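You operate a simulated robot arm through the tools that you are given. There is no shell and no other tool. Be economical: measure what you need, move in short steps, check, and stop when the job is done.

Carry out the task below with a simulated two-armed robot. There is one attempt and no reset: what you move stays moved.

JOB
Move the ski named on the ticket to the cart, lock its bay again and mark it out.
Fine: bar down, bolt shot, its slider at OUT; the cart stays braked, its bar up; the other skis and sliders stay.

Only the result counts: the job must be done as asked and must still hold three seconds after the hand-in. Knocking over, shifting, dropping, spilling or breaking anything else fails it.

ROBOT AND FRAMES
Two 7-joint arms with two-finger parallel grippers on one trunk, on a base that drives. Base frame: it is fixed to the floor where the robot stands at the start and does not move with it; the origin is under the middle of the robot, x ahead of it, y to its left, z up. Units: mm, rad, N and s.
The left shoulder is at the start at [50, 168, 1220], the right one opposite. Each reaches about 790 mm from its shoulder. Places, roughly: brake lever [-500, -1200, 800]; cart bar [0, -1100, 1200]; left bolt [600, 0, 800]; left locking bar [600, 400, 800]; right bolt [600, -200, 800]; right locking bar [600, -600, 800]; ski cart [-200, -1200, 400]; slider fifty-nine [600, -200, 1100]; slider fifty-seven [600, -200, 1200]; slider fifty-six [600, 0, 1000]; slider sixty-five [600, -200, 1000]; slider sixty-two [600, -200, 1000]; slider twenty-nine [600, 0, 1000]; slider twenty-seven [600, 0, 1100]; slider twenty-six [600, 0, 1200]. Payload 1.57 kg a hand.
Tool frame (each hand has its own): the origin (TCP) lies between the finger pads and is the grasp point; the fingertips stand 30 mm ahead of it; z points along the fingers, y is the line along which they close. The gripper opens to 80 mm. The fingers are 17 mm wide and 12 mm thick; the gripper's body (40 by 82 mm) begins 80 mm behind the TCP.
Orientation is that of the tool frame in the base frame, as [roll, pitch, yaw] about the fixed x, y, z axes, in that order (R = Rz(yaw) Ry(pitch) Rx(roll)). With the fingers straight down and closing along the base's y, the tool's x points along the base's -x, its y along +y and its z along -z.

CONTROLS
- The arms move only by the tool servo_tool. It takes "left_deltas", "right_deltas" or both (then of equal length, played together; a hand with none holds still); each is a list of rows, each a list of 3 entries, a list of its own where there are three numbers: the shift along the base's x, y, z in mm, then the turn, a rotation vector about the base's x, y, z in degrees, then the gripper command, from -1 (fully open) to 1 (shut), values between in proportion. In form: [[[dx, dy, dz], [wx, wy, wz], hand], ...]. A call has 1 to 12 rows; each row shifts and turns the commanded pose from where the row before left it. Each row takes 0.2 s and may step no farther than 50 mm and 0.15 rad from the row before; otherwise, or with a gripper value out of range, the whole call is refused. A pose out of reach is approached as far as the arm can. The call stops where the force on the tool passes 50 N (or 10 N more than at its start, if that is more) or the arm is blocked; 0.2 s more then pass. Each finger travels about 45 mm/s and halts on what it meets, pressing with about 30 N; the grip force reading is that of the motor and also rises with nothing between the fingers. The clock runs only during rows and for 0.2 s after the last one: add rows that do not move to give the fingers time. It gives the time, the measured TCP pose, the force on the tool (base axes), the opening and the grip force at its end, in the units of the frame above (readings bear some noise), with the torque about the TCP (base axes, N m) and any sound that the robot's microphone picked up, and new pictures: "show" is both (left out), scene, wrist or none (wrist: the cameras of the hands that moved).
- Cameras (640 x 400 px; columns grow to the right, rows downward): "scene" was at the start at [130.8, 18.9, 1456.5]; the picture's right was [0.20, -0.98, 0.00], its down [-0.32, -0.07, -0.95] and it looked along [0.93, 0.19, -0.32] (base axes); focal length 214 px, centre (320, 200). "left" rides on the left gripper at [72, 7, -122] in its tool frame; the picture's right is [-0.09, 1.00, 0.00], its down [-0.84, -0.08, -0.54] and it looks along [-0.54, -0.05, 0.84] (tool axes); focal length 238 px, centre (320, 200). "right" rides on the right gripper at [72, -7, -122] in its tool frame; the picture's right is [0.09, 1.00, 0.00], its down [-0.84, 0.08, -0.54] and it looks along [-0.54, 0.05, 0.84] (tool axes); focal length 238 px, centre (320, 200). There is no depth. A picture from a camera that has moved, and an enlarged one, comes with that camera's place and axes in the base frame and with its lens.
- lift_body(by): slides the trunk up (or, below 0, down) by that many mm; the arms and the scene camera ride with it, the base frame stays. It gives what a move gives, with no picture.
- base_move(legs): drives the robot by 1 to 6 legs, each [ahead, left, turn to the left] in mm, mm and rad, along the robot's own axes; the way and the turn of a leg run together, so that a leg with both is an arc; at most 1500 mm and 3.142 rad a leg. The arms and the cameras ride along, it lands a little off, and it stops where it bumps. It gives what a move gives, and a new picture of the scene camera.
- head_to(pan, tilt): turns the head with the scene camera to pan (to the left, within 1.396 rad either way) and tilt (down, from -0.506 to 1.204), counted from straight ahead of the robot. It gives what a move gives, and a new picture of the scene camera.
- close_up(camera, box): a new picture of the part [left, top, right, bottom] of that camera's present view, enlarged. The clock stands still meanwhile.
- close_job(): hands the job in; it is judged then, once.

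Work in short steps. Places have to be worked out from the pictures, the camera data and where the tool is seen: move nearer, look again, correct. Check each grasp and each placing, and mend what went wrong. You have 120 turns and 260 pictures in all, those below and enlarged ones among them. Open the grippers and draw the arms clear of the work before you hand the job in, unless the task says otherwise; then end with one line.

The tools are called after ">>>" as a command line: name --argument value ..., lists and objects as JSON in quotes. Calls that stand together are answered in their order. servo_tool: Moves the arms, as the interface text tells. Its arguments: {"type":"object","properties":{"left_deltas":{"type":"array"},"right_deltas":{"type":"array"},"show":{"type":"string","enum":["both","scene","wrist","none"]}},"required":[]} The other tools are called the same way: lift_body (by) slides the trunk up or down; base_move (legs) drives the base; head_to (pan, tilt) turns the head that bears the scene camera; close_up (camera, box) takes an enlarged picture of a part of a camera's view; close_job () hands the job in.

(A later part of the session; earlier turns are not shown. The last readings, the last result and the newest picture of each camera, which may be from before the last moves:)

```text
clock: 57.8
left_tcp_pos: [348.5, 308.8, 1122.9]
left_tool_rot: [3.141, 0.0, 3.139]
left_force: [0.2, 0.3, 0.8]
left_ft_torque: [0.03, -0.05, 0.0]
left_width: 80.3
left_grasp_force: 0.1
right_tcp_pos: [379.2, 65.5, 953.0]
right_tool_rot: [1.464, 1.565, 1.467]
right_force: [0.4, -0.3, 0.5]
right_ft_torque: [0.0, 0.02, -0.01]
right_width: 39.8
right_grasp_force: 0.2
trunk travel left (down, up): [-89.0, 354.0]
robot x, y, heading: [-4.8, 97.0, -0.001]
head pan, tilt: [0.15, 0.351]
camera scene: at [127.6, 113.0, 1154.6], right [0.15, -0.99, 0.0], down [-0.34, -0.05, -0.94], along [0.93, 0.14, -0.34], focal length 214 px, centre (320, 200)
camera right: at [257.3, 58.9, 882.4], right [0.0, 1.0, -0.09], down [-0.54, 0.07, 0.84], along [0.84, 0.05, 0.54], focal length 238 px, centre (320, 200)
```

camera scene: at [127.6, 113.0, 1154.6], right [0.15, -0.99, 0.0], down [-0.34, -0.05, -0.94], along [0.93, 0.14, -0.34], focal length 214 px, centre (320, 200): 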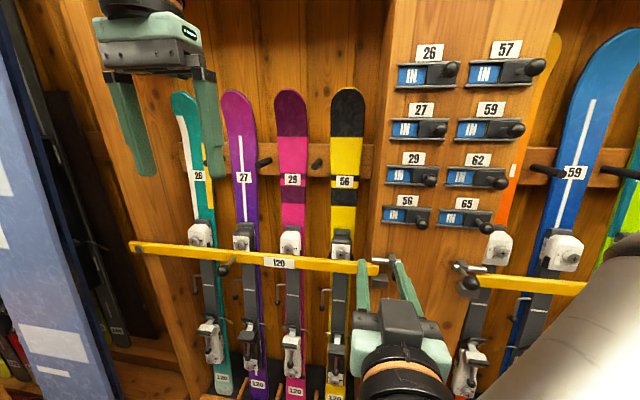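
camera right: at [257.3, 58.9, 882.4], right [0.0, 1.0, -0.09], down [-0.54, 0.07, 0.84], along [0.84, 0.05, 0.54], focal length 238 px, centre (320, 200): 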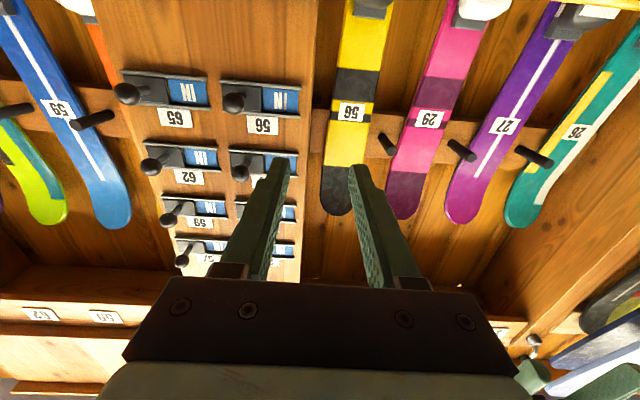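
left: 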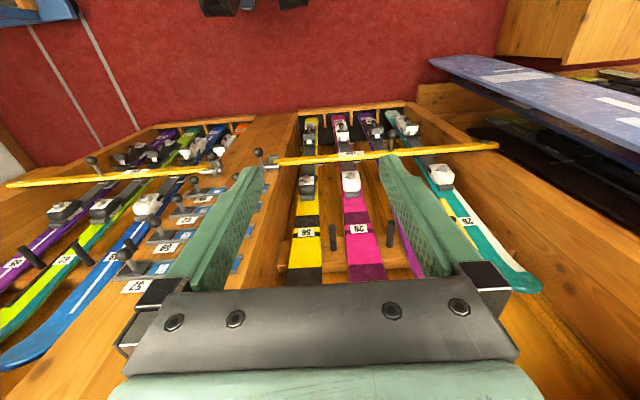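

Wrist view agrees: slider 29 knob ≈ (559,-39,1043). I bring the right hand in front of it, half-open.

>>> servo_tool --right_deltas '[[[15, -26, 22], [0, 0, 0], -0.1], [[15, -26, 22], [0, 0, 0], -0.1], [[15, -26, 22], [0, 0, 0], -0.1], [[16, -26, 24], [0, 0, 0], -0.1], [[20, 0, 0], [0, 0, 0], -0.1], [[0, 0, 0], [0, 0, 0], -0.1]]'

>>> close_up --camera "scene" --box '[360, 120, 500, 250]'

```text
clock: 59.2
left_tcp_pos: [348.9, 309.3, 1121.6]
left_tool_rot: [-3.142, 0.0, 3.139]
left_force: [0.2, -0.1, 0.4]
left_ft_torque: [-0.02, 0.02, 0.02]
left_width: 80.2
left_grasp_force: 0.1
right_tcp_pos: [458.5, -39.8, 1044.6]
right_tool_rot: [1.814, 1.566, 1.816]
right_force: [0.0, 0.0, -0.2]
right_ft_torque: [0.02, 0.02, -0.03]
right_width: 43.9
right_grasp_force: 0.1
trunk travel left (down, up): [-89.0, 354.0]
robot x, y, heading: [-6.2, 101.8, -0.001]
head pan, tilt: [0.15, 0.351]
camera scene: at [127.6, 113.0, 1154.6], right [0.15, -0.99, 0.0], down [-0.34, -0.05, -0.94], along [0.93, 0.14, -0.34], focal length 214 px, centre (320, 200)
camera right: at [336.9, -45.7, 972.5], right [0.0, 1.0, -0.09], down [-0.54, 0.07, 0.84], along [0.84, 0.05, 0.54], focal length 238 px, centre (320, 200)
```

scene: 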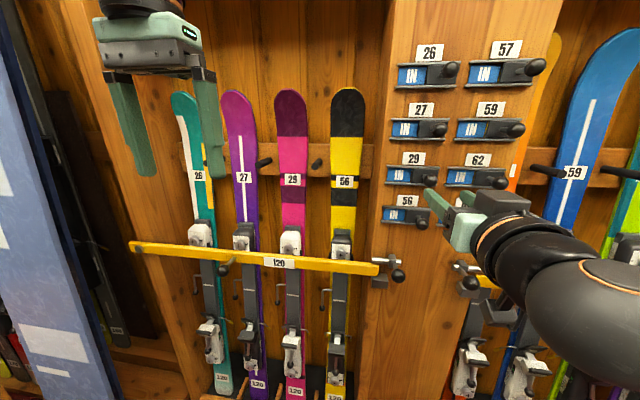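
right: 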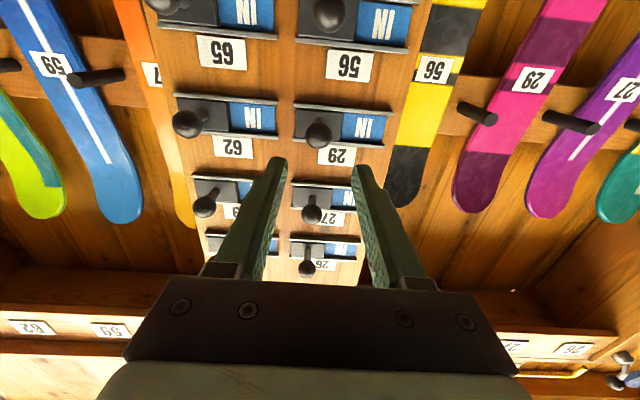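

```text
3.08 times, centred on (430, 185) of scene
camera zoom: at [127.6, 113.0, 1154.6], right [0.15, -0.99, 0.0], down [-0.34, -0.05, -0.94], along [0.93, 0.14, -0.34], focal length 660 px, centre (-18, 246)
```

zoom: 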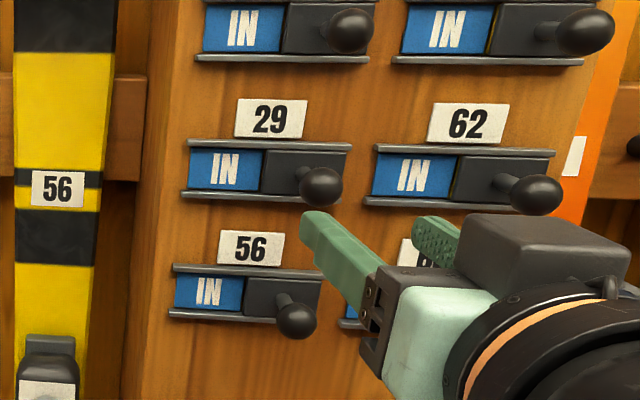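

Knob is dead ahead at ≈(562,-40,1044). I advance 82 mm and close on it.

>>> servo_tool --right_deltas '[[[30, 0, 0], [0, 0, 0], -0.2], [[30, 0, 0], [0, 0, 0], -0.2], [[24, 0, 0], [0, 0, 0], -0.2], [[0, 0, 0], [0, 0, 0], 1], [[0, 0, 0], [0, 0, 0], 1], [[0, 0, 0], [0, 0, 0], 1]]'

>>> close_up --camera "scene" --box '[360, 120, 500, 250]'

```text
clock: 60.6
left_tcp_pos: [348.4, 310.3, 1123.0]
left_tool_rot: [3.139, -0.001, 3.139]
left_force: [-0.2, -0.1, 0.4]
left_ft_torque: [0.02, 0.0, 0.01]
left_width: 79.9
left_grasp_force: 0.1
right_tcp_pos: [543.2, -38.9, 1042.9]
right_tool_rot: [1.693, 1.567, 1.694]
right_force: [3.6, -0.9, 2.1]
right_ft_torque: [0.01, -0.08, -0.01]
right_width: 25.5
right_grasp_force: 28.1
trunk travel left (down, up): [-89.0, 354.0]
robot x, y, heading: [-5.6, 99.5, -0.002]
head pan, tilt: [0.15, 0.351]
camera scene: at [127.8, 112.9, 1154.6], right [0.15, -0.99, 0.0], down [-0.34, -0.05, -0.94], along [0.93, 0.14, -0.34], focal length 214 px, centre (320, 200)
camera right: at [421.3, -44.2, 971.1], right [0.0, 1.0, -0.09], down [-0.54, 0.07, 0.84], along [0.84, 0.05, 0.54], focal length 238 px, centre (320, 200)
```

scene: 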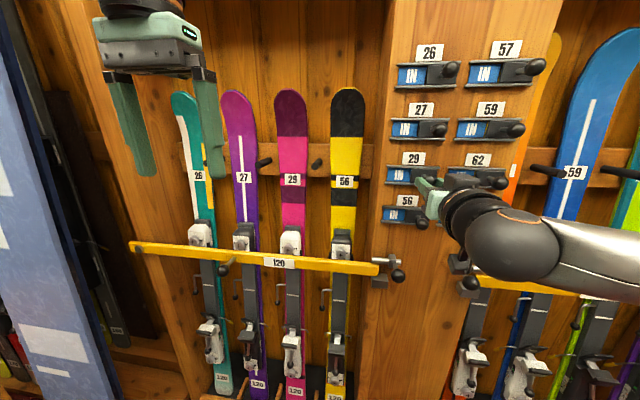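
right: 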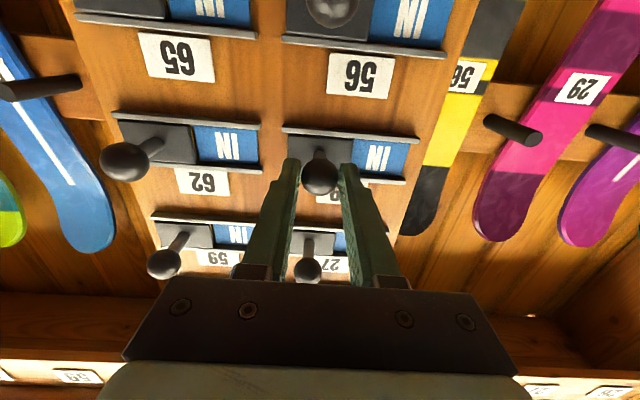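

```text
3.08 times, centred on (430, 185) of scene
camera zoom: at [127.8, 112.9, 1154.6], right [0.15, -0.99, 0.0], down [-0.34, -0.05, -0.94], along [0.93, 0.14, -0.34], focal length 660 px, centre (-18, 246)
```

zoom: 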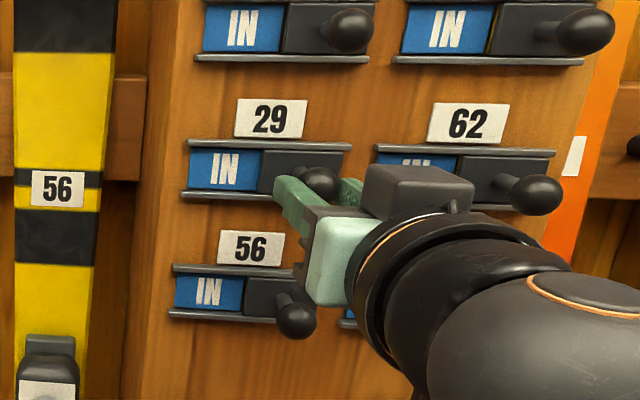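

Ball held (25 mm). I slide it left (+y) in steps.

>>> servo_tool --right_deltas '[[[0, 10, 0], [0, 0, 0], 1], [[0, 10, 0], [0, 0, 0], 1], [[0, 10, 0], [0, 0, 0], 1], [[0, 10, 0], [0, 0, 0], 1], [[0, 10, 0], [0, 0, 0], 1], [[0, 5, 0], [0, 0, 0], 1]]'

```text
clock: 62.0
left_tcp_pos: [348.4, 307.4, 1122.8]
left_tool_rot: [3.14, 0.001, 3.14]
left_force: [0.1, -0.9, 0.5]
left_ft_torque: [0.01, -0.02, 0.01]
left_width: 80.2
left_grasp_force: 0.0
right_tcp_pos: [542.3, 10.5, 1042.1]
right_tool_rot: [1.775, 1.564, 1.766]
right_force: [-12.2, -19.3, -3.6]
right_ft_torque: [-0.12, -0.72, -0.57]
right_width: 25.5
right_grasp_force: 36.8
trunk travel left (down, up): [-89.0, 354.0]
robot x, y, heading: [-2.1, 100.0, -0.004]
head pan, tilt: [0.15, 0.351]
camera scene: at [126.3, 110.4, 1154.7], right [0.15, -0.99, 0.0], down [-0.34, -0.05, -0.94], along [0.93, 0.14, -0.34], focal length 214 px, centre (320, 200)
camera right: at [421.4, 6.4, 971.2], right [0.01, 1.0, -0.09], down [-0.54, 0.08, 0.84], along [0.84, 0.04, 0.54], focal length 238 px, centre (320, 200)
```

scene: 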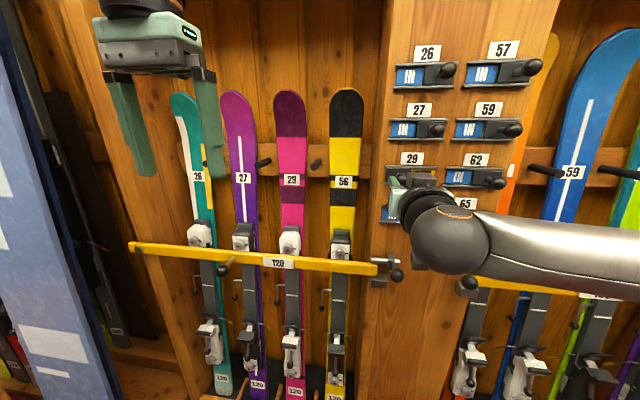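
right: 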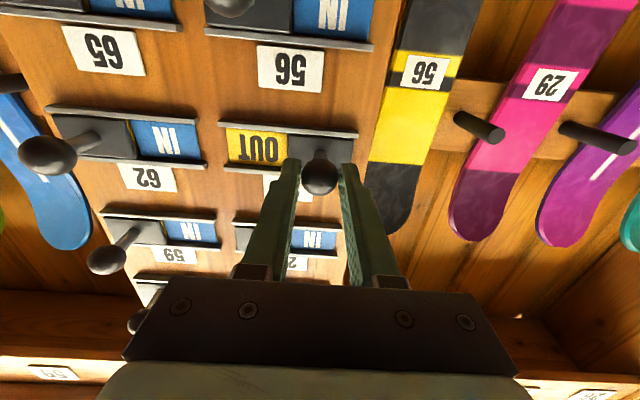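

Slider 29 now shows OUT, at its end stop. I release, back away and drop in front of the bolt.

>>> servo_tool --right_deltas '[[[0, -3, 0], [0, 0, 0], -0.1], [[0, 0, 0], [0, 0, 0], -0.1], [[-30, 0, 0], [0, 0, 0], -0.1], [[-40, 0, 0], [0, 0, 0], -0.1], [[-40, 0, 0], [0, 0, 0], -0.1], [[0, -2, -45], [0, 0, 0], -0.1], [[0, -2, -45], [0, 0, 0], -0.1], [[0, -2, -45], [0, 0, 0], -0.1], [[0, -2, -45], [0, 0, 0], -0.1], [[0, -2, -37], [0, 0, 0], -0.1], [[0, 0, 0], [0, 0, 0], -0.1]]'

>>> close_up --camera "scene" --box '[350, 120, 490, 320]'

>>> close_up --camera "right" --box '[220, 40, 420, 180]'

```text
clock: 64.4
left_tcp_pos: [349.2, 310.8, 1123.8]
left_tool_rot: [3.141, 0.0, 3.138]
left_force: [0.3, 1.1, 0.3]
left_ft_torque: [0.02, -0.02, 0.03]
left_width: 80.0
left_grasp_force: 0.0
right_tcp_pos: [436.2, 5.2, 822.9]
right_tool_rot: [1.713, 1.568, 1.715]
right_force: [0.0, 0.5, 0.1]
right_ft_torque: [-0.02, 0.01, -0.01]
right_width: 43.8
right_grasp_force: 0.1
trunk travel left (down, up): [-89.0, 354.0]
robot x, y, heading: [-2.4, 100.4, -0.004]
head pan, tilt: [0.15, 0.351]
camera scene: at [127.6, 113.0, 1154.6], right [0.15, -0.99, 0.0], down [-0.34, -0.05, -0.94], along [0.93, 0.14, -0.34], focal length 214 px, centre (320, 200)
camera right: at [313.5, -0.8, 751.2], right [0.0, 1.0, -0.09], down [-0.54, 0.07, 0.84], along [0.84, 0.05, 0.54], focal length 238 px, centre (320, 200)
```

scene: 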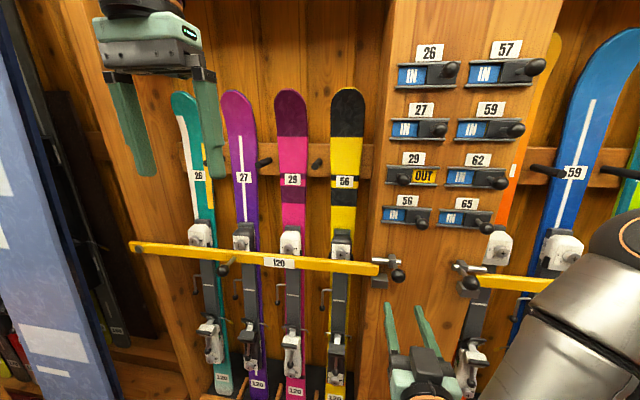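
right: 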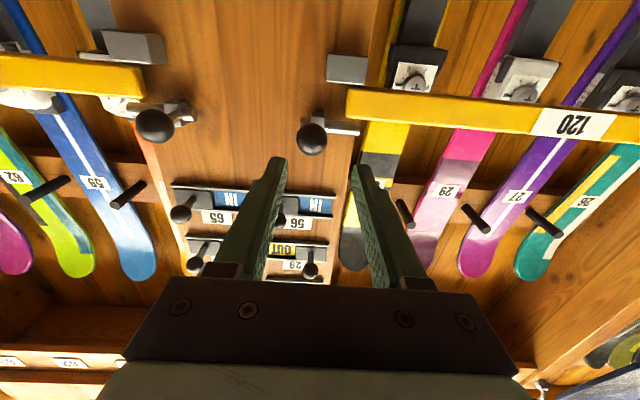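

```text
2.00 times, centred on (420, 220) of scene
camera zoom: at [127.6, 113.0, 1154.6], right [0.15, -0.99, 0.0], down [-0.34, -0.05, -0.94], along [0.93, 0.14, -0.34], focal length 429 px, centre (120, 160)
```

zoom: 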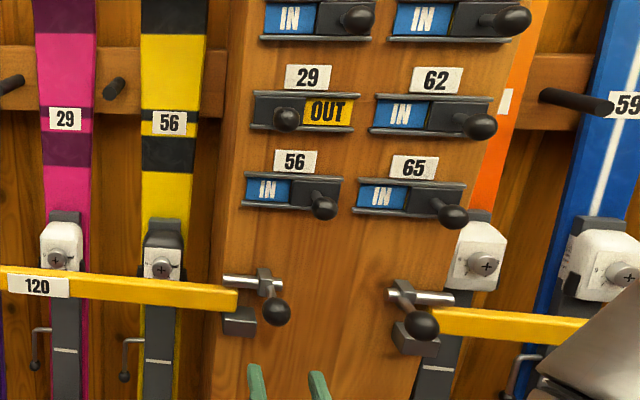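

```text
2.86 times, centred on (320, 110) of right
camera zoom: at [313.5, -0.8, 751.2], right [0.0, 1.0, -0.09], down [-0.54, 0.07, 0.84], along [0.84, 0.05, 0.54], focal length 681 px, centre (320, 457)
```

zoom: 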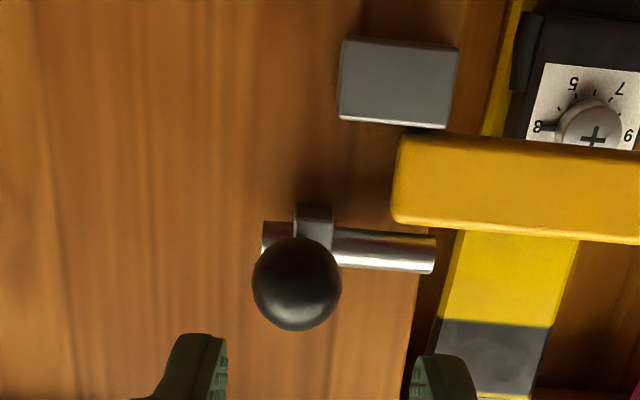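

Bolt ball ≈ (545,-1.5,830); its rod lies over the bar's tip. I grip the ball.

>>> servo_tool --right_deltas '[[[30, -7, 6], [0, 0, 0], -0.2], [[30, 0, 0], [0, 0, 0], -0.2], [[28, 0, 0], [0, 0, 0], -0.2], [[0, 0, 0], [0, 0, 0], 1], [[0, 0, 0], [0, 0, 0], 1], [[0, 0, 0], [0, 0, 0], 1]]'

```text
clock: 65.8
left_tcp_pos: [348.7, 309.5, 1123.7]
left_tool_rot: [3.14, 0.004, 3.141]
left_force: [-0.7, 0.9, -1.0]
left_ft_torque: [-0.05, 0.01, -0.02]
left_width: 80.0
left_grasp_force: 0.0
right_tcp_pos: [518.7, -1.6, 832.9]
right_tool_rot: [2.086, 1.568, 2.073]
right_force: [-1.1, -23.0, 3.5]
right_ft_torque: [-0.35, 0.01, -0.51]
right_width: 31.6
right_grasp_force: 31.6
right hand out of reach, approached as far as the arm can: row 3
trunk travel left (down, up): [-89.0, 354.0]
robot x, y, heading: [-1.5, 99.1, 0.003]
head pan, tilt: [0.15, 0.351]
camera scene: at [127.3, 110.9, 1154.7], right [0.15, -0.99, 0.0], down [-0.34, -0.05, -0.94], along [0.93, 0.14, -0.34], focal length 214 px, centre (320, 200)
camera right: at [397.5, -5.8, 762.4], right [0.01, 1.0, -0.09], down [-0.54, 0.08, 0.84], along [0.84, 0.04, 0.54], focal length 238 px, centre (320, 200)
```

scene: 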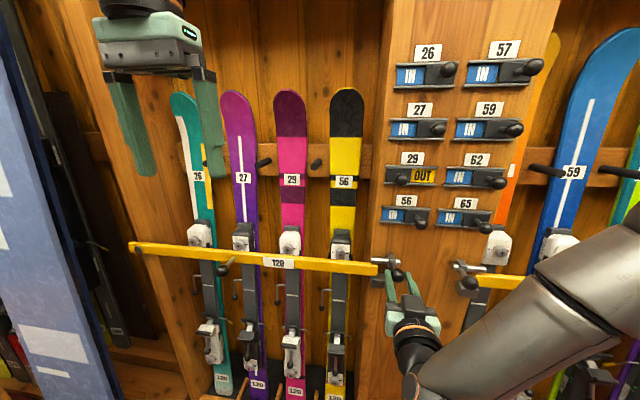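
right: 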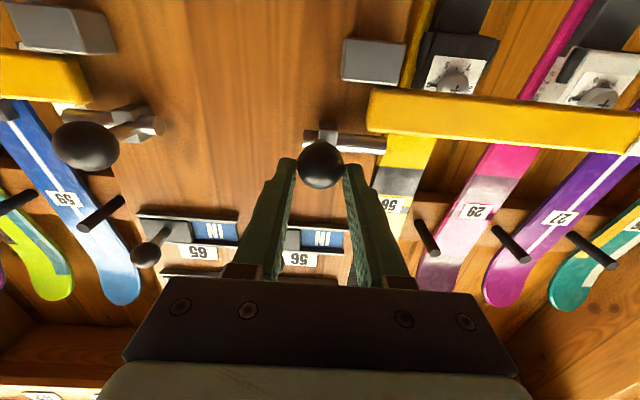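

Ball gripped (31.6 mm). I draw it right (-y).

>>> servo_tool --right_deltas '[[[0, -8, 0], [0, 0, 0], 1], [[0, -8, 0], [0, 0, 0], 1], [[0, -8, 0], [0, 0, 0], 1], [[0, -8, 0], [0, 0, 0], 1], [[0, -8, 0], [0, 0, 0], 1]]'

>>> close_up --camera "right" --box '[220, 40, 460, 220]'

```text
clock: 67.0
left_tcp_pos: [347.2, 310.0, 1123.4]
left_tool_rot: [-3.139, 0.004, 3.139]
left_force: [0.3, -0.2, -0.6]
left_ft_torque: [0.07, -0.02, -0.03]
left_width: 80.1
left_grasp_force: 0.0
right_tcp_pos: [509.5, -6.3, 854.0]
right_tool_rot: [0.859, 1.566, 0.862]
right_force: [-2.7, 2.4, 6.5]
right_ft_torque: [0.02, -0.19, 0.07]
right_width: 0.0
right_grasp_force: 21.5
right hand out of reach, approached as far as the arm can: row 1, 2, 3, 4, 5
trunk travel left (down, up): [-89.0, 354.0]
robot x, y, heading: [-7.1, 98.7, -0.002]
head pan, tilt: [0.15, 0.351]
camera scene: at [126.6, 113.3, 1155.0], right [0.15, -0.99, 0.0], down [-0.34, -0.05, -0.94], along [0.93, 0.14, -0.34], focal length 214 px, centre (320, 200)
camera right: at [388.5, -12.0, 780.6], right [0.0, 1.0, -0.09], down [-0.55, 0.07, 0.83], along [0.84, 0.05, 0.54], focal length 238 px, centre (320, 200)
```

scene: 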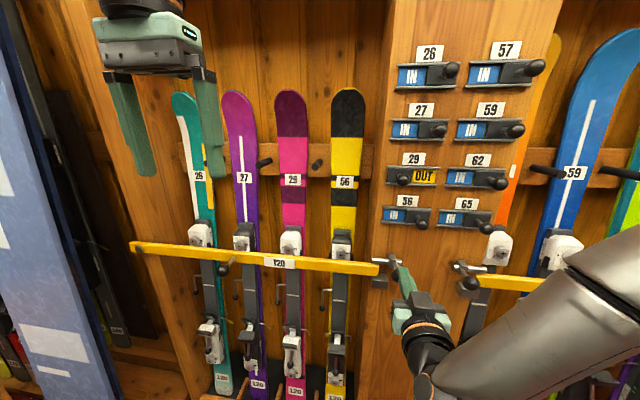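
right: 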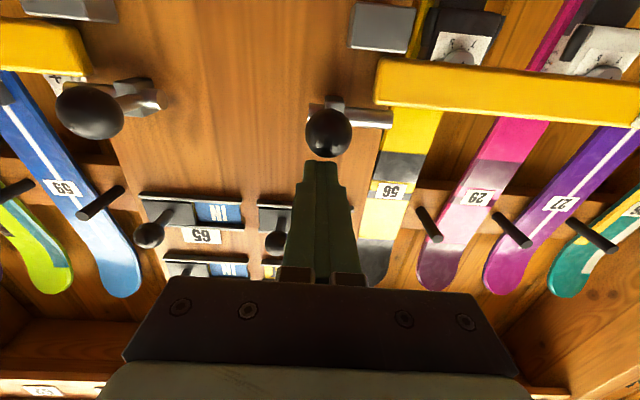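

```text
2.22 times, centred on (340, 130) of right
camera zoom: at [388.5, -12.0, 780.6], right [0.0, 1.0, -0.09], down [-0.55, 0.07, 0.83], along [0.84, 0.05, 0.54], focal length 530 px, centre (276, 356)
```

zoom: 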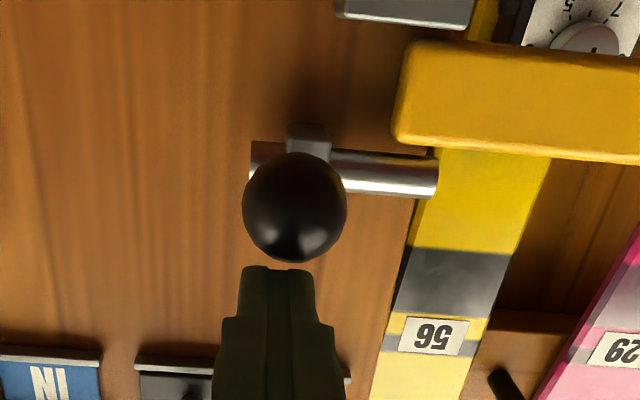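

The bolt slipped out because the right arm hit its limit at this low horizontal pose. I back off, pitch the hand 35° down and raise the trunk for a better posture.

>>> servo_tool --right_deltas '[[[-25, 0, 0], [0, 0, 0], 0.2], [[-25, 0, 0], [0, 7, 0], 0.2], [[-15, 0, 10], [0, 7, 0], 0.0], [[0, 0, 10], [0, 7, 0], -0.1], [[0, 0, 10], [0, 7, 0], -0.1], [[0, 0, 10], [0, 7, 0], -0.1]]' --show "none"

>>> lift_body --by 200

```text
clock: 68.4
left_tcp_pos: [349.4, 310.1, 1121.7]
left_tool_rot: [-3.142, 0.0, 3.14]
left_force: [-0.4, 0.5, 0.8]
left_ft_torque: [-0.01, -0.01, 0.01]
left_width: 79.9
left_grasp_force: 0.1
right_tcp_pos: [444.2, -7.4, 889.9]
right_tool_rot: [3.132, 0.959, 3.137]
right_force: [0.3, 0.5, 0.3]
right_ft_torque: [0.0, -0.01, -0.01]
right_width: 44.1
right_grasp_force: 0.0
trunk travel left (down, up): [-89.0, 354.0]
robot x, y, heading: [-3.1, 101.9, -0.005]
head pan, tilt: [0.15, 0.351]
```

```text
clock: 70.6
left_tcp_pos: [349.7, 309.8, 1321.2]
left_tool_rot: [3.141, 0.0, 3.139]
left_force: [0.7, -0.8, -0.5]
left_ft_torque: [-0.01, 0.02, -0.02]
left_width: 80.1
left_grasp_force: 0.2
right_tcp_pos: [444.8, -7.4, 1089.0]
right_tool_rot: [3.136, 0.958, 3.136]
right_force: [0.6, -0.2, 0.0]
right_ft_torque: [0.02, 0.0, 0.0]
right_width: 44.3
right_grasp_force: 0.0
trunk travel left (down, up): [-289.0, 154.0]
robot x, y, heading: [-3.8, 96.1, -0.003]
head pan, tilt: [0.15, 0.351]
```

Now down to a standoff along the pitched finger line, 70 mm from the bolt ball.

>>> servo_tool --right_deltas '[[[5, 1, -42], [0, 0, 0], -0.1], [[5, 1, -42], [0, 0, 0], -0.1], [[6, 1, -42], [0, 0, 0], -0.1], [[6, 2, -42], [0, 0, 0], -0.1], [[6, 1, -41], [0, 0, 0], -0.1], [[0, 0, 0], [0, 0, 0], -0.1]]'

>>> close_up --camera "right" --box '[220, 60, 420, 220]'

```text
clock: 72.0
left_tcp_pos: [348.1, 309.1, 1323.8]
left_tool_rot: [-3.141, 0.002, 3.141]
left_force: [0.0, 0.6, 0.6]
left_ft_torque: [-0.02, -0.01, -0.03]
left_width: 79.8
left_grasp_force: 0.0
right_tcp_pos: [472.5, -1.9, 879.7]
right_tool_rot: [3.133, 0.96, 3.134]
right_force: [-0.5, -0.9, -0.6]
right_ft_torque: [0.01, 0.01, -0.01]
right_width: 43.8
right_grasp_force: 0.0
trunk travel left (down, up): [-289.0, 154.0]
robot x, y, heading: [-6.2, 100.9, -0.003]
head pan, tilt: [0.15, 0.351]
camera scene: at [127.5, 113.0, 1354.6], right [0.15, -0.99, 0.0], down [-0.34, -0.05, -0.94], along [0.93, 0.14, -0.34], focal length 214 px, centre (320, 200)
camera right: at [332.0, -7.1, 891.6], right [-0.05, 1.0, -0.07], down [0.04, 0.07, 1.0], along [1.0, 0.05, -0.04], focal length 238 px, centre (320, 200)
```

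scene: 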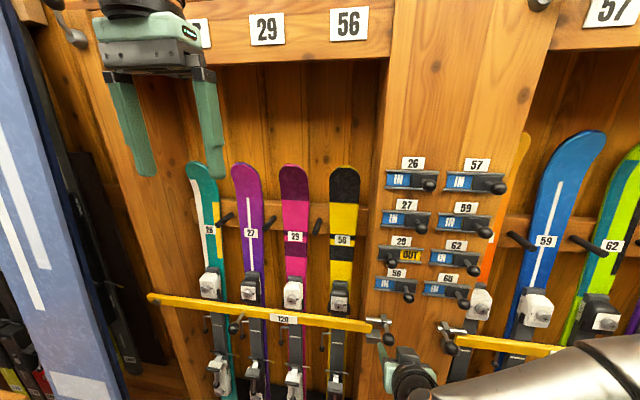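
right: 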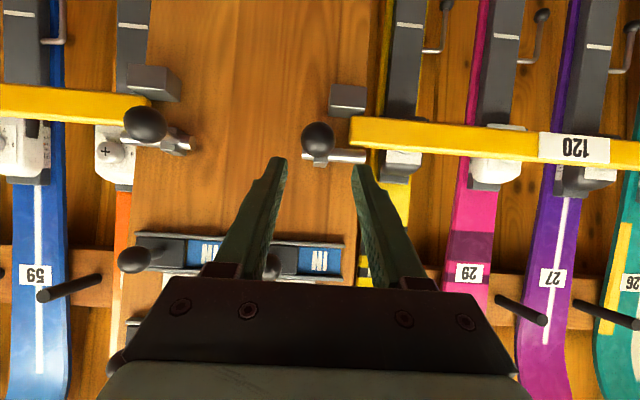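

```text
2.50 times, centred on (320, 140) of right
camera zoom: at [332.0, -7.1, 891.6], right [-0.05, 1.0, -0.07], down [0.04, 0.07, 1.0], along [1.0, 0.05, -0.04], focal length 596 px, centre (320, 350)
```

zoom: 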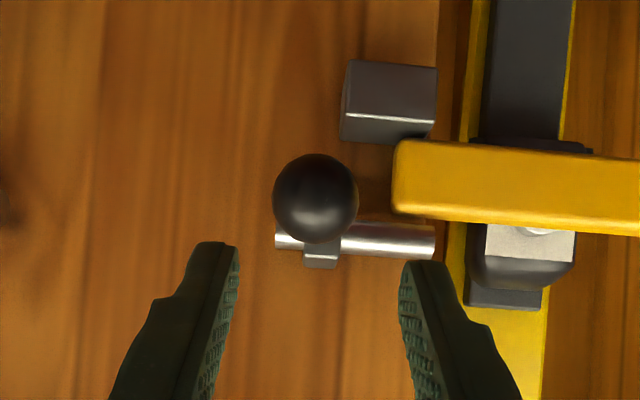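

Alignment is good. I advance along the finger line and close.

>>> servo_tool --right_deltas '[[[20, 0, -14], [0, 0, 0], -0.1], [[20, 0, -14], [0, 0, 0], -0.1], [[20, 0, -14], [0, 0, 0], -0.1], [[0, 0, 0], [0, 0, 0], 1], [[0, 0, 0], [0, 0, 0], 1], [[0, 0, 0], [0, 0, 0], 1]]' --show "wrist"

```text
clock: 73.4
left_tcp_pos: [348.6, 310.7, 1320.8]
left_tool_rot: [3.141, 0.001, 3.139]
left_force: [-1.1, 0.0, 0.0]
left_ft_torque: [0.02, 0.0, -0.01]
left_width: 79.9
left_grasp_force: 0.0
right_tcp_pos: [535.4, -1.4, 840.3]
right_tool_rot: [3.133, 0.96, 3.134]
right_force: [2.8, -4.5, -1.5]
right_ft_torque: [-0.09, -0.29, -0.08]
right_width: 31.8
right_grasp_force: 33.4
trunk travel left (down, up): [-289.0, 154.0]
robot x, y, heading: [-4.2, 101.5, -0.002]
head pan, tilt: [0.15, 0.351]
camera right: at [394.1, -7.6, 851.8], right [-0.05, 1.0, -0.07], down [0.04, 0.07, 1.0], along [1.0, 0.05, -0.04], focal length 238 px, centre (320, 200)
```

right: 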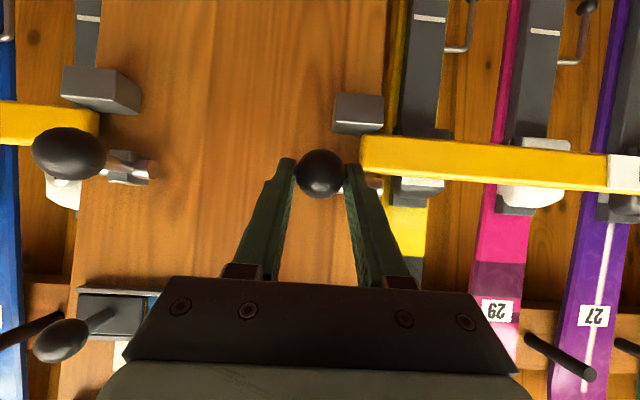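

Well gripped. I draw the bolt right in steps.

>>> servo_tool --right_deltas '[[[0, -8, 0], [0, 0, 0], 1], [[0, -8, 0], [0, 0, 0], 1], [[0, -8, 0], [0, 0, 0], 1], [[0, -8, 0], [0, 0, 0], 1]]' --show "wrist"

```text
clock: 74.4
left_tcp_pos: [349.0, 311.6, 1322.9]
left_tool_rot: [3.14, 0.0, 3.138]
left_force: [0.4, -0.5, 0.3]
left_ft_torque: [-0.01, 0.01, 0.03]
left_width: 80.2
left_grasp_force: 0.1
right_tcp_pos: [534.3, -33.7, 840.4]
right_tool_rot: [3.135, 0.961, 3.137]
right_force: [6.4, -0.1, 6.3]
right_ft_torque: [0.04, 0.34, 0.22]
right_width: 31.5
right_grasp_force: 39.5
trunk travel left (down, up): [-289.0, 154.0]
robot x, y, heading: [-5.5, 100.3, 0.001]
head pan, tilt: [0.15, 0.351]
camera right: at [393.7, -40.1, 851.5], right [-0.05, 1.0, -0.07], down [0.03, 0.07, 1.0], along [1.0, 0.05, -0.04], focal length 238 px, centre (320, 200)
```

right: 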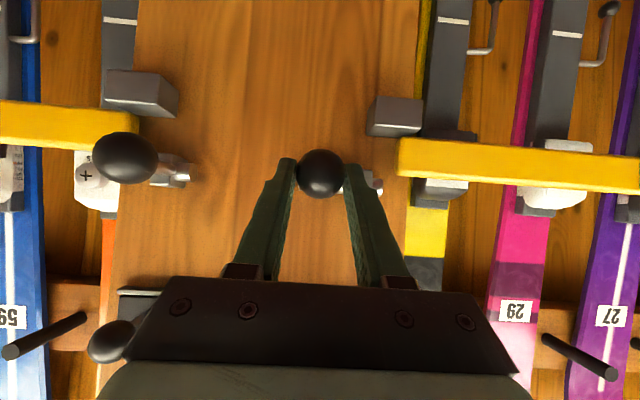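

It slides freely; the rod is off the bar. I continue to its stop.

>>> servo_tool --right_deltas '[[[0, -6, 0], [0, 0, 0], 1], [[0, -6, 0], [0, 0, 0], 1], [[0, -6, 0], [0, 0, 0], 1]]' --show "wrist"

>>> close_up --camera "scene" --box '[340, 260, 460, 400]'

```text
clock: 75.2
left_tcp_pos: [350.5, 313.9, 1320.7]
left_tool_rot: [-3.138, -0.001, 3.141]
left_force: [-0.7, 0.5, 0.0]
left_ft_torque: [0.01, 0.01, 0.01]
left_width: 80.2
left_grasp_force: 0.1
right_tcp_pos: [534.6, -42.5, 838.6]
right_tool_rot: [3.123, 0.959, -3.137]
right_force: [16.4, 31.8, -5.4]
right_ft_torque: [0.16, -0.39, 0.2]
right_width: 31.3
right_grasp_force: 40.2
trunk travel left (down, up): [-289.0, 154.0]
robot x, y, heading: [-0.7, 102.2, -0.005]
head pan, tilt: [0.15, 0.351]
camera right: at [393.6, -50.8, 852.0], right [-0.07, 1.0, -0.07], down [0.04, 0.07, 1.0], along [1.0, 0.07, -0.04], focal length 238 px, centre (320, 200)
```

right: 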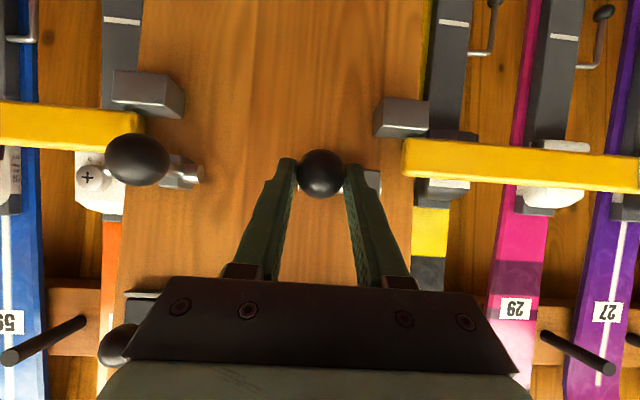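

```text
2.86 times, centred on (400, 330) of scene
camera zoom: at [129.6, 116.5, 1354.1], right [0.15, -0.99, 0.0], down [-0.34, -0.05, -0.94], along [0.93, 0.14, -0.35], focal length 613 px, centre (91, -171)
```

zoom: 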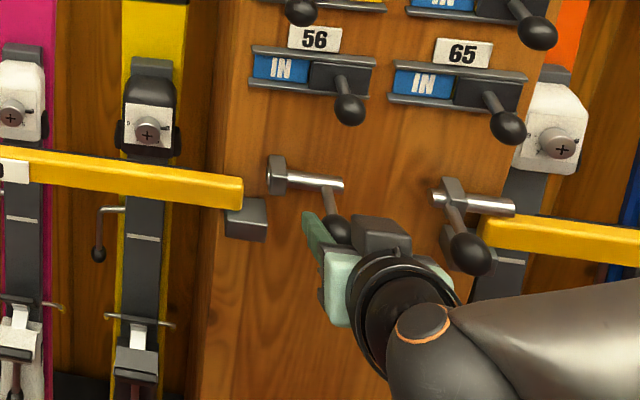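

Bolt fully drawn. I release and retreat the right hand, while the left hand pitches forward and heads for the bar's knob.

>>> servo_tool --right_deltas '[[[0, 2, 0], [0, 0, 0], -0.1], [[0, 0, 0], [0, 0, 0], -0.1], [[-25, 0, 17], [0, 0, 0], -0.1], [[-30, 0, 20], [0, 0, 0], -0.1], [[-30, -10, 20], [0, 0, 0], -0.1], [[-30, -30, 20], [0, 0, 0], -0.1], [[-20, -30, 20], [0, 0, 0], -0.1], [[0, -30, 20], [0, 0, 0], -0.1]]' --left_deltas '[[[0, 5, -30], [0, -7, 0], 0], [[5, 10, -40], [0, -7, 0], 0], [[5, 14, -40], [0, -7, 0], 0], [[10, 16, -40], [0, -7, 0], 0], [[10, 16, -40], [0, -7, 0], 0], [[10, 16, -40], [0, -7, 0], 0], [[10, 16, -40], [0, -7, 0], 0], [[10, 16, -40], [0, -6, 0], 0]]'

```text
clock: 77.0
left_tcp_pos: [414.6, 424.7, 1013.7]
left_tool_rot: [-3.142, 0.959, 3.139]
left_force: [-0.1, 0.0, 0.1]
left_ft_torque: [-0.02, 0.02, 0.0]
left_width: 40.1
left_grasp_force: 0.0
left hand out of reach, approached as far as the arm can: row 8
right_tcp_pos: [426.6, -149.7, 944.4]
right_tool_rot: [3.136, 0.958, 3.138]
right_force: [0.1, -0.5, -0.2]
right_ft_torque: [-0.03, 0.03, 0.01]
right_width: 43.8
right_grasp_force: 0.1
right hand out of reach, approached as far as the arm can: row 7, 8
trunk travel left (down, up): [-289.0, 154.0]
robot x, y, heading: [-2.9, 100.3, -0.001]
head pan, tilt: [0.15, 0.351]
camera scene: at [127.2, 113.8, 1354.7], right [0.15, -0.99, 0.0], down [-0.34, -0.05, -0.94], along [0.93, 0.14, -0.34], focal length 214 px, centre (320, 200)
camera right: at [286.3, -155.7, 955.2], right [-0.06, 1.0, -0.07], down [0.04, 0.07, 1.0], along [1.0, 0.05, -0.04], focal length 238 px, centre (320, 200)
camera left: at [273.2, 432.5, 1025.4], right [0.05, 1.0, 0.08], down [0.04, -0.08, 1.0], along [1.0, -0.05, -0.04], focal length 238 px, centre (320, 200)
```

scene: 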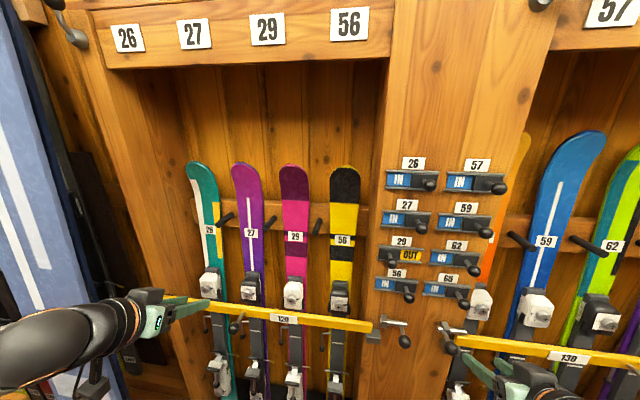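
right: 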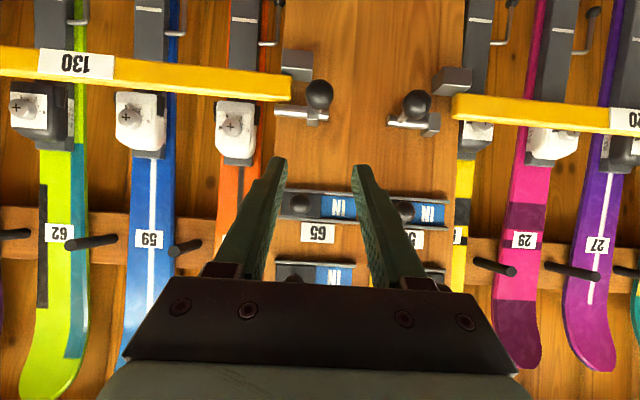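
left: 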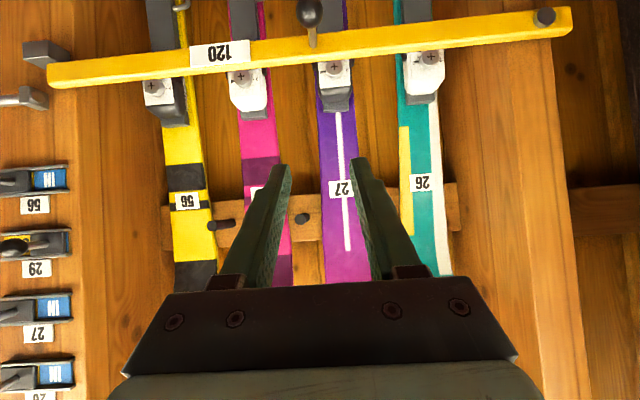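

The left wrist view gives the bar knob ≈ (533,424,805), pivot ≈ (570,712,813). I go to a standoff before the knob.

>>> servo_tool --left_deltas '[[[14, 0, -42], [0, 0, 0], -0.1], [[14, 0, -42], [0, 0, 0], -0.1], [[14, 0, -42], [0, 0, 0], -0.1], [[14, 0, -40], [0, 0, 0], -0.1], [[0, 0, 0], [0, 0, 0], -0.1]]' --show "wrist"

```text
clock: 78.2
left_tcp_pos: [454.2, 418.5, 894.1]
left_tool_rot: [3.137, 0.962, 3.127]
left_force: [-0.3, -1.0, -0.2]
left_ft_torque: [0.0, 0.0, 0.0]
left_width: 43.9
left_grasp_force: 0.0
left hand out of reach, approached as far as the arm can: row 3, 4
right_tcp_pos: [427.7, -151.5, 943.3]
right_tool_rot: [3.134, 0.958, 3.132]
right_force: [-0.5, -0.4, 0.6]
right_ft_torque: [0.04, 0.01, 0.0]
right_width: 43.7
right_grasp_force: 0.0
trunk travel left (down, up): [-289.0, 154.0]
robot x, y, heading: [-4.3, 93.3, -0.003]
head pan, tilt: [0.15, 0.351]
camera left: at [313.5, 427.2, 905.7], right [0.06, 0.99, 0.08], down [0.03, -0.08, 1.0], along [1.0, -0.06, -0.04], focal length 238 px, centre (320, 200)
```

left: 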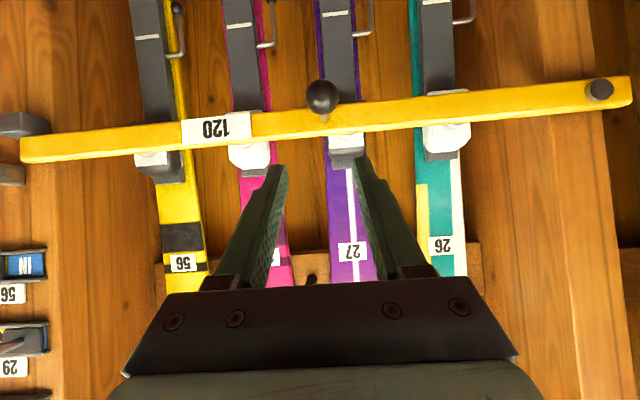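

The left arm is at its limit reaching outward and low. I shift the base 180 mm left and 40 mm back so the knob lies in front of the left shoulder.

>>> base_move --legs '[[-40, 0, 0], [0, 180, 0]]'

```text
clock: 80.9
left_tcp_pos: [415.1, 601.4, 894.6]
left_tool_rot: [3.139, 0.962, 3.129]
left_force: [0.8, 1.0, -0.4]
left_ft_torque: [0.01, 0.05, 0.01]
left_width: 43.8
left_grasp_force: 0.1
right_tcp_pos: [388.7, 32.6, 943.2]
right_tool_rot: [3.134, 0.958, 3.137]
right_force: [-0.5, 0.6, 0.0]
right_ft_torque: [-0.01, 0.03, 0.0]
right_width: 44.1
right_grasp_force: 0.1
trunk travel left (down, up): [-289.0, 154.0]
robot x, y, heading: [-43.7, 282.2, 0.002]
head pan, tilt: [0.15, 0.351]
camera scene: at [88.4, 295.3, 1354.6], right [0.15, -0.99, 0.0], down [-0.34, -0.05, -0.94], along [0.93, 0.14, -0.34], focal length 214 px, centre (320, 200)
```

scene: 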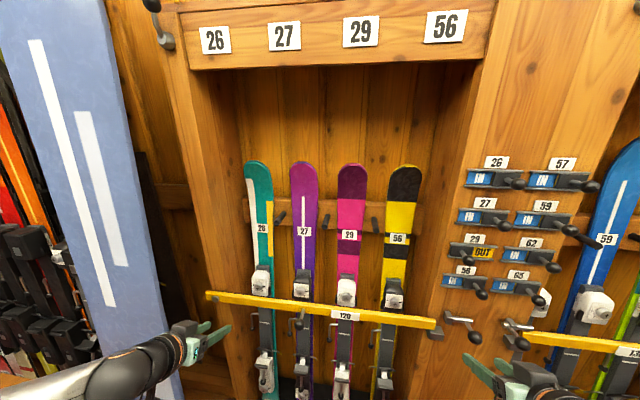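

Now the left hand goes to the standoff (472,424,847).

>>> servo_tool --left_deltas '[[[5, -44, 0], [0, 0, 0], -0.1], [[10, -44, -10], [0, 0, 0], -0.1], [[15, -44, -15], [0, 0, 0], -0.1], [[15, -44, -15], [0, 0, 0], -0.1], [[12, 0, -7], [0, 0, 0], -0.1], [[0, 0, 0], [0, 0, 0], -0.1]]' --show "wrist"

```text
clock: 82.3
left_tcp_pos: [476.6, 505.5, 884.2]
left_tool_rot: [3.136, 0.954, 3.129]
left_force: [0.0, 0.8, 0.2]
left_ft_torque: [-0.03, -0.01, -0.03]
left_width: 44.1
left_grasp_force: 0.2
left hand out of reach, approached as far as the arm can: row 2, 3, 4, 5
right_tcp_pos: [388.6, 31.9, 943.9]
right_tool_rot: [3.134, 0.958, 3.135]
right_force: [0.8, 0.4, -0.3]
right_ft_torque: [0.0, 0.0, 0.01]
right_width: 44.1
right_grasp_force: 0.1
trunk travel left (down, up): [-289.0, 154.0]
robot x, y, heading: [-44.8, 284.4, -0.001]
head pan, tilt: [0.15, 0.351]
camera left: at [335.9, 513.8, 895.9], right [0.06, 0.99, 0.08], down [0.04, -0.08, 1.0], along [1.0, -0.06, -0.05], focal length 238 px, centre (320, 200)
```

left: 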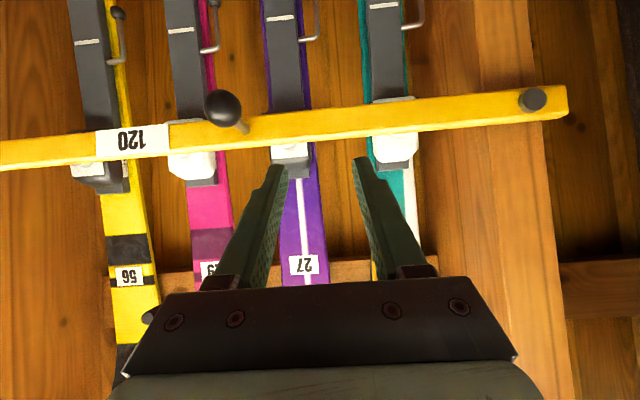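

A wrist joint limit blocks this branch. I raise a bit and pitch the hand 28° more downwards, then retry.

>>> servo_tool --left_deltas '[[[0, 0, 40], [0, 7, 0], -0.1], [[0, 0, 40], [0, 7, 0], -0.1], [[0, -10, 0], [0, 7, 0], -0.1], [[0, -30, 0], [0, 7, 0], -0.1], [[0, -30, 0], [0, 0, 0], -0.1], [[0, 0, 0], [0, 0, 0], -0.1]]' --show "both"

```text
clock: 83.7
left_tcp_pos: [476.0, 433.4, 963.9]
left_tool_rot: [-3.138, 0.474, 3.133]
left_force: [-1.5, 0.2, 0.1]
left_ft_torque: [-0.01, -0.01, 0.01]
left_width: 44.0
left_grasp_force: 0.1
right_tcp_pos: [390.2, 31.0, 944.2]
right_tool_rot: [3.135, 0.959, 3.136]
right_force: [0.1, 0.0, 0.5]
right_ft_torque: [-0.02, 0.01, 0.0]
right_width: 43.9
right_grasp_force: 0.1
trunk travel left (down, up): [-289.0, 154.0]
robot x, y, heading: [-42.3, 278.6, 0.001]
head pan, tilt: [0.15, 0.351]
camera scene: at [88.4, 295.2, 1354.6], right [0.15, -0.99, 0.0], down [-0.34, -0.05, -0.94], along [0.93, 0.14, -0.34], focal length 214 px, centre (320, 200)
camera left: at [356.5, 441.3, 1040.0], right [0.09, 1.0, 0.04], down [0.5, -0.08, 0.86], along [0.86, -0.06, -0.5], focal length 238 px, centre (320, 200)
```

scene: 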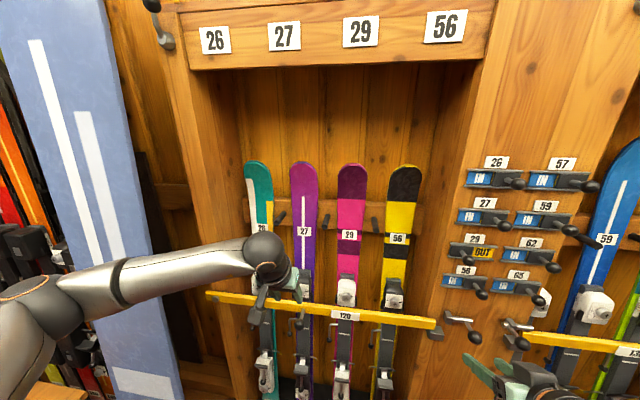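
left: 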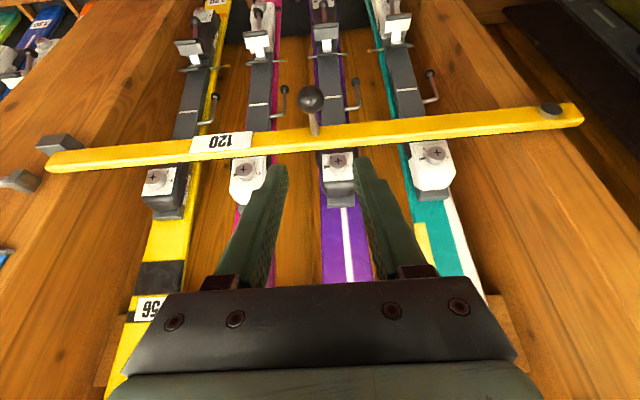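

Posture is good now; knob ≈ (530,424,805). I descend over it and close.

>>> servo_tool --left_deltas '[[[9, -5, -42], [0, 0, 0], -0.2], [[9, -4, -42], [0, 0, 0], -0.2], [[15, 0, -32], [0, 0, 0], -0.2], [[15, 0, -30], [0, 0, 0], -0.2], [[0, 0, 0], [0, 0, 0], -0.2]]' --show "wrist"

```text
clock: 84.9
left_tcp_pos: [524.6, 424.0, 817.4]
left_tool_rot: [-3.138, 0.472, 3.132]
left_force: [0.3, 0.1, -0.5]
left_ft_torque: [0.04, -0.02, 0.02]
left_width: 48.1
left_grasp_force: 0.1
right_tcp_pos: [387.9, 32.6, 942.4]
right_tool_rot: [3.133, 0.958, 3.136]
right_force: [0.3, 0.0, -0.1]
right_ft_torque: [-0.02, -0.03, 0.01]
right_width: 44.0
right_grasp_force: 0.0
trunk travel left (down, up): [-289.0, 154.0]
robot x, y, heading: [-42.4, 283.3, 0.0]
head pan, tilt: [0.15, 0.351]
camera left: at [404.4, 433.3, 893.9], right [0.09, 0.99, 0.04], down [0.5, -0.08, 0.86], along [0.86, -0.06, -0.5], focal length 238 px, centre (320, 200)
```

left: 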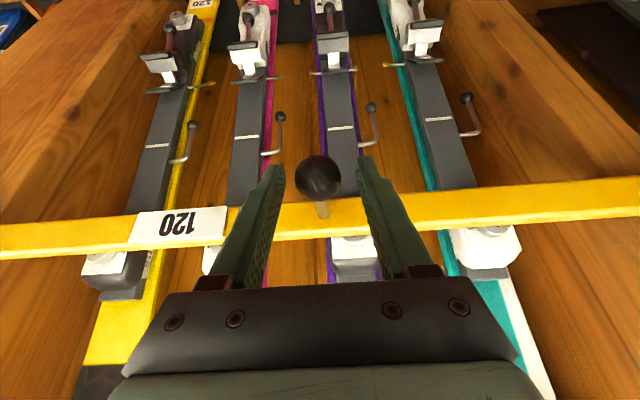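

Ball is between the tips. Closing.

>>> servo_tool --left_deltas '[[[2, 0, -4], [0, 0, 0], 1], [[0, 0, 0], [0, 0, 0], 1], [[0, 0, 0], [0, 0, 0], 1], [[0, 0, 8], [0, 0, 0], 1], [[0, 1, 10], [0, 0, 0], 1]]' --show "wrist"

```text
clock: 86.1
left_tcp_pos: [525.8, 423.4, 829.1]
left_tool_rot: [-3.136, 0.47, 3.131]
left_force: [3.5, -10.8, -8.9]
left_ft_torque: [-0.44, 0.56, -0.01]
left_width: 31.4
left_grasp_force: 40.2
right_tcp_pos: [389.9, 30.5, 942.6]
right_tool_rot: [3.134, 0.956, 3.135]
right_force: [-0.4, 0.1, -0.3]
right_ft_torque: [0.02, 0.01, 0.0]
right_width: 43.8
right_grasp_force: 0.1
trunk travel left (down, up): [-289.0, 154.0]
robot x, y, heading: [-46.0, 280.5, -0.003]
head pan, tilt: [0.15, 0.351]
camera left: at [406.8, 432.4, 906.3], right [0.09, 0.99, 0.04], down [0.5, -0.08, 0.86], along [0.86, -0.06, -0.51], focal length 238 px, centre (320, 200)
```

left: 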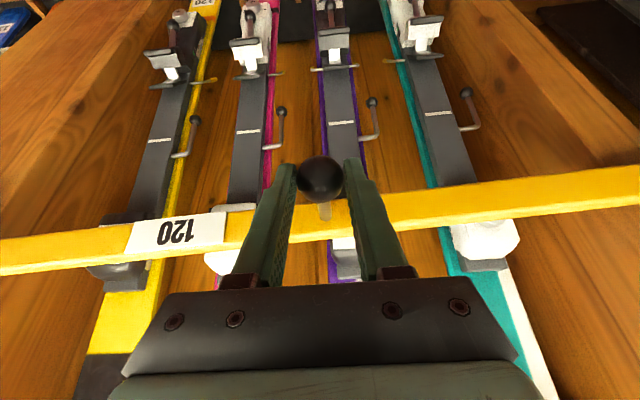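

Bar lifts with the knob. I follow the arc about the pivot (radius ≈288 mm) to 38°.

>>> servo_tool --left_deltas '[[[0, 4, 32], [0, 0, 0], 1], [[0, 8, 34], [0, 0, 0], 1], [[0, 12.3, 33], [0, 0, 0], 1], [[0, 16.2, 31], [0, 0, 0], 1], [[0, 20, 29], [0, 0, 0], 1]]'

```text
clock: 87.3
left_tcp_pos: [526.4, 477.9, 994.1]
left_tool_rot: [-3.13, 0.484, 3.124]
left_force: [-4.3, -26.1, 9.7]
left_ft_torque: [-1.05, -0.51, -0.12]
left_width: 31.2
left_grasp_force: 40.0
right_tcp_pos: [387.7, 30.7, 944.3]
right_tool_rot: [3.128, 0.959, 3.132]
right_force: [0.4, -0.5, -0.9]
right_ft_torque: [0.01, -0.05, -0.04]
right_width: 43.9
right_grasp_force: 0.0
trunk travel left (down, up): [-289.0, 154.0]
robot x, y, heading: [-41.9, 278.9, 0.002]
head pan, tilt: [0.15, 0.351]
camera scene: at [86.8, 291.6, 1355.1], right [0.15, -0.99, 0.0], down [-0.34, -0.05, -0.94], along [0.93, 0.14, -0.34], focal length 214 px, centre (320, 200)
camera left: at [405.7, 487.7, 1069.5], right [0.1, 0.99, 0.03], down [0.49, -0.08, 0.87], along [0.87, -0.07, -0.49], focal length 238 px, centre (320, 200)
```

scene: 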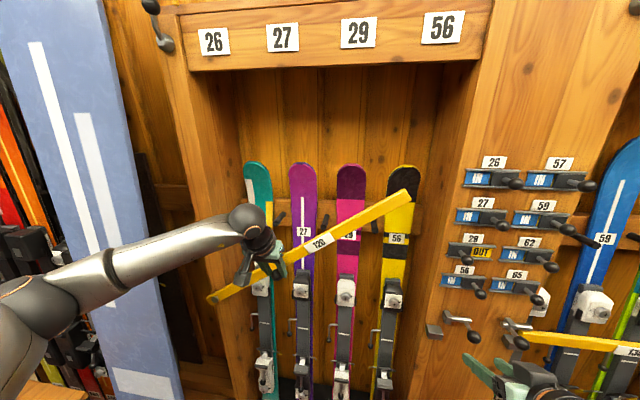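
left: 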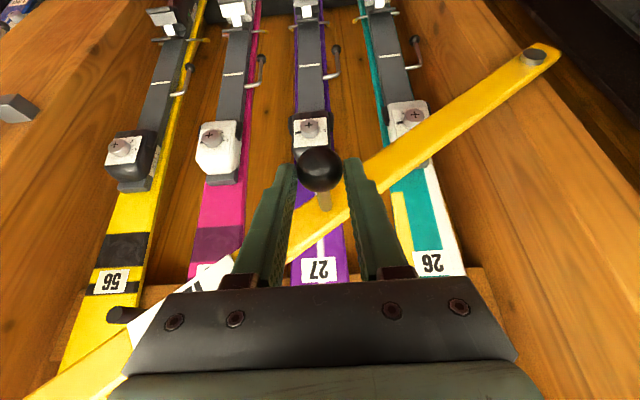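

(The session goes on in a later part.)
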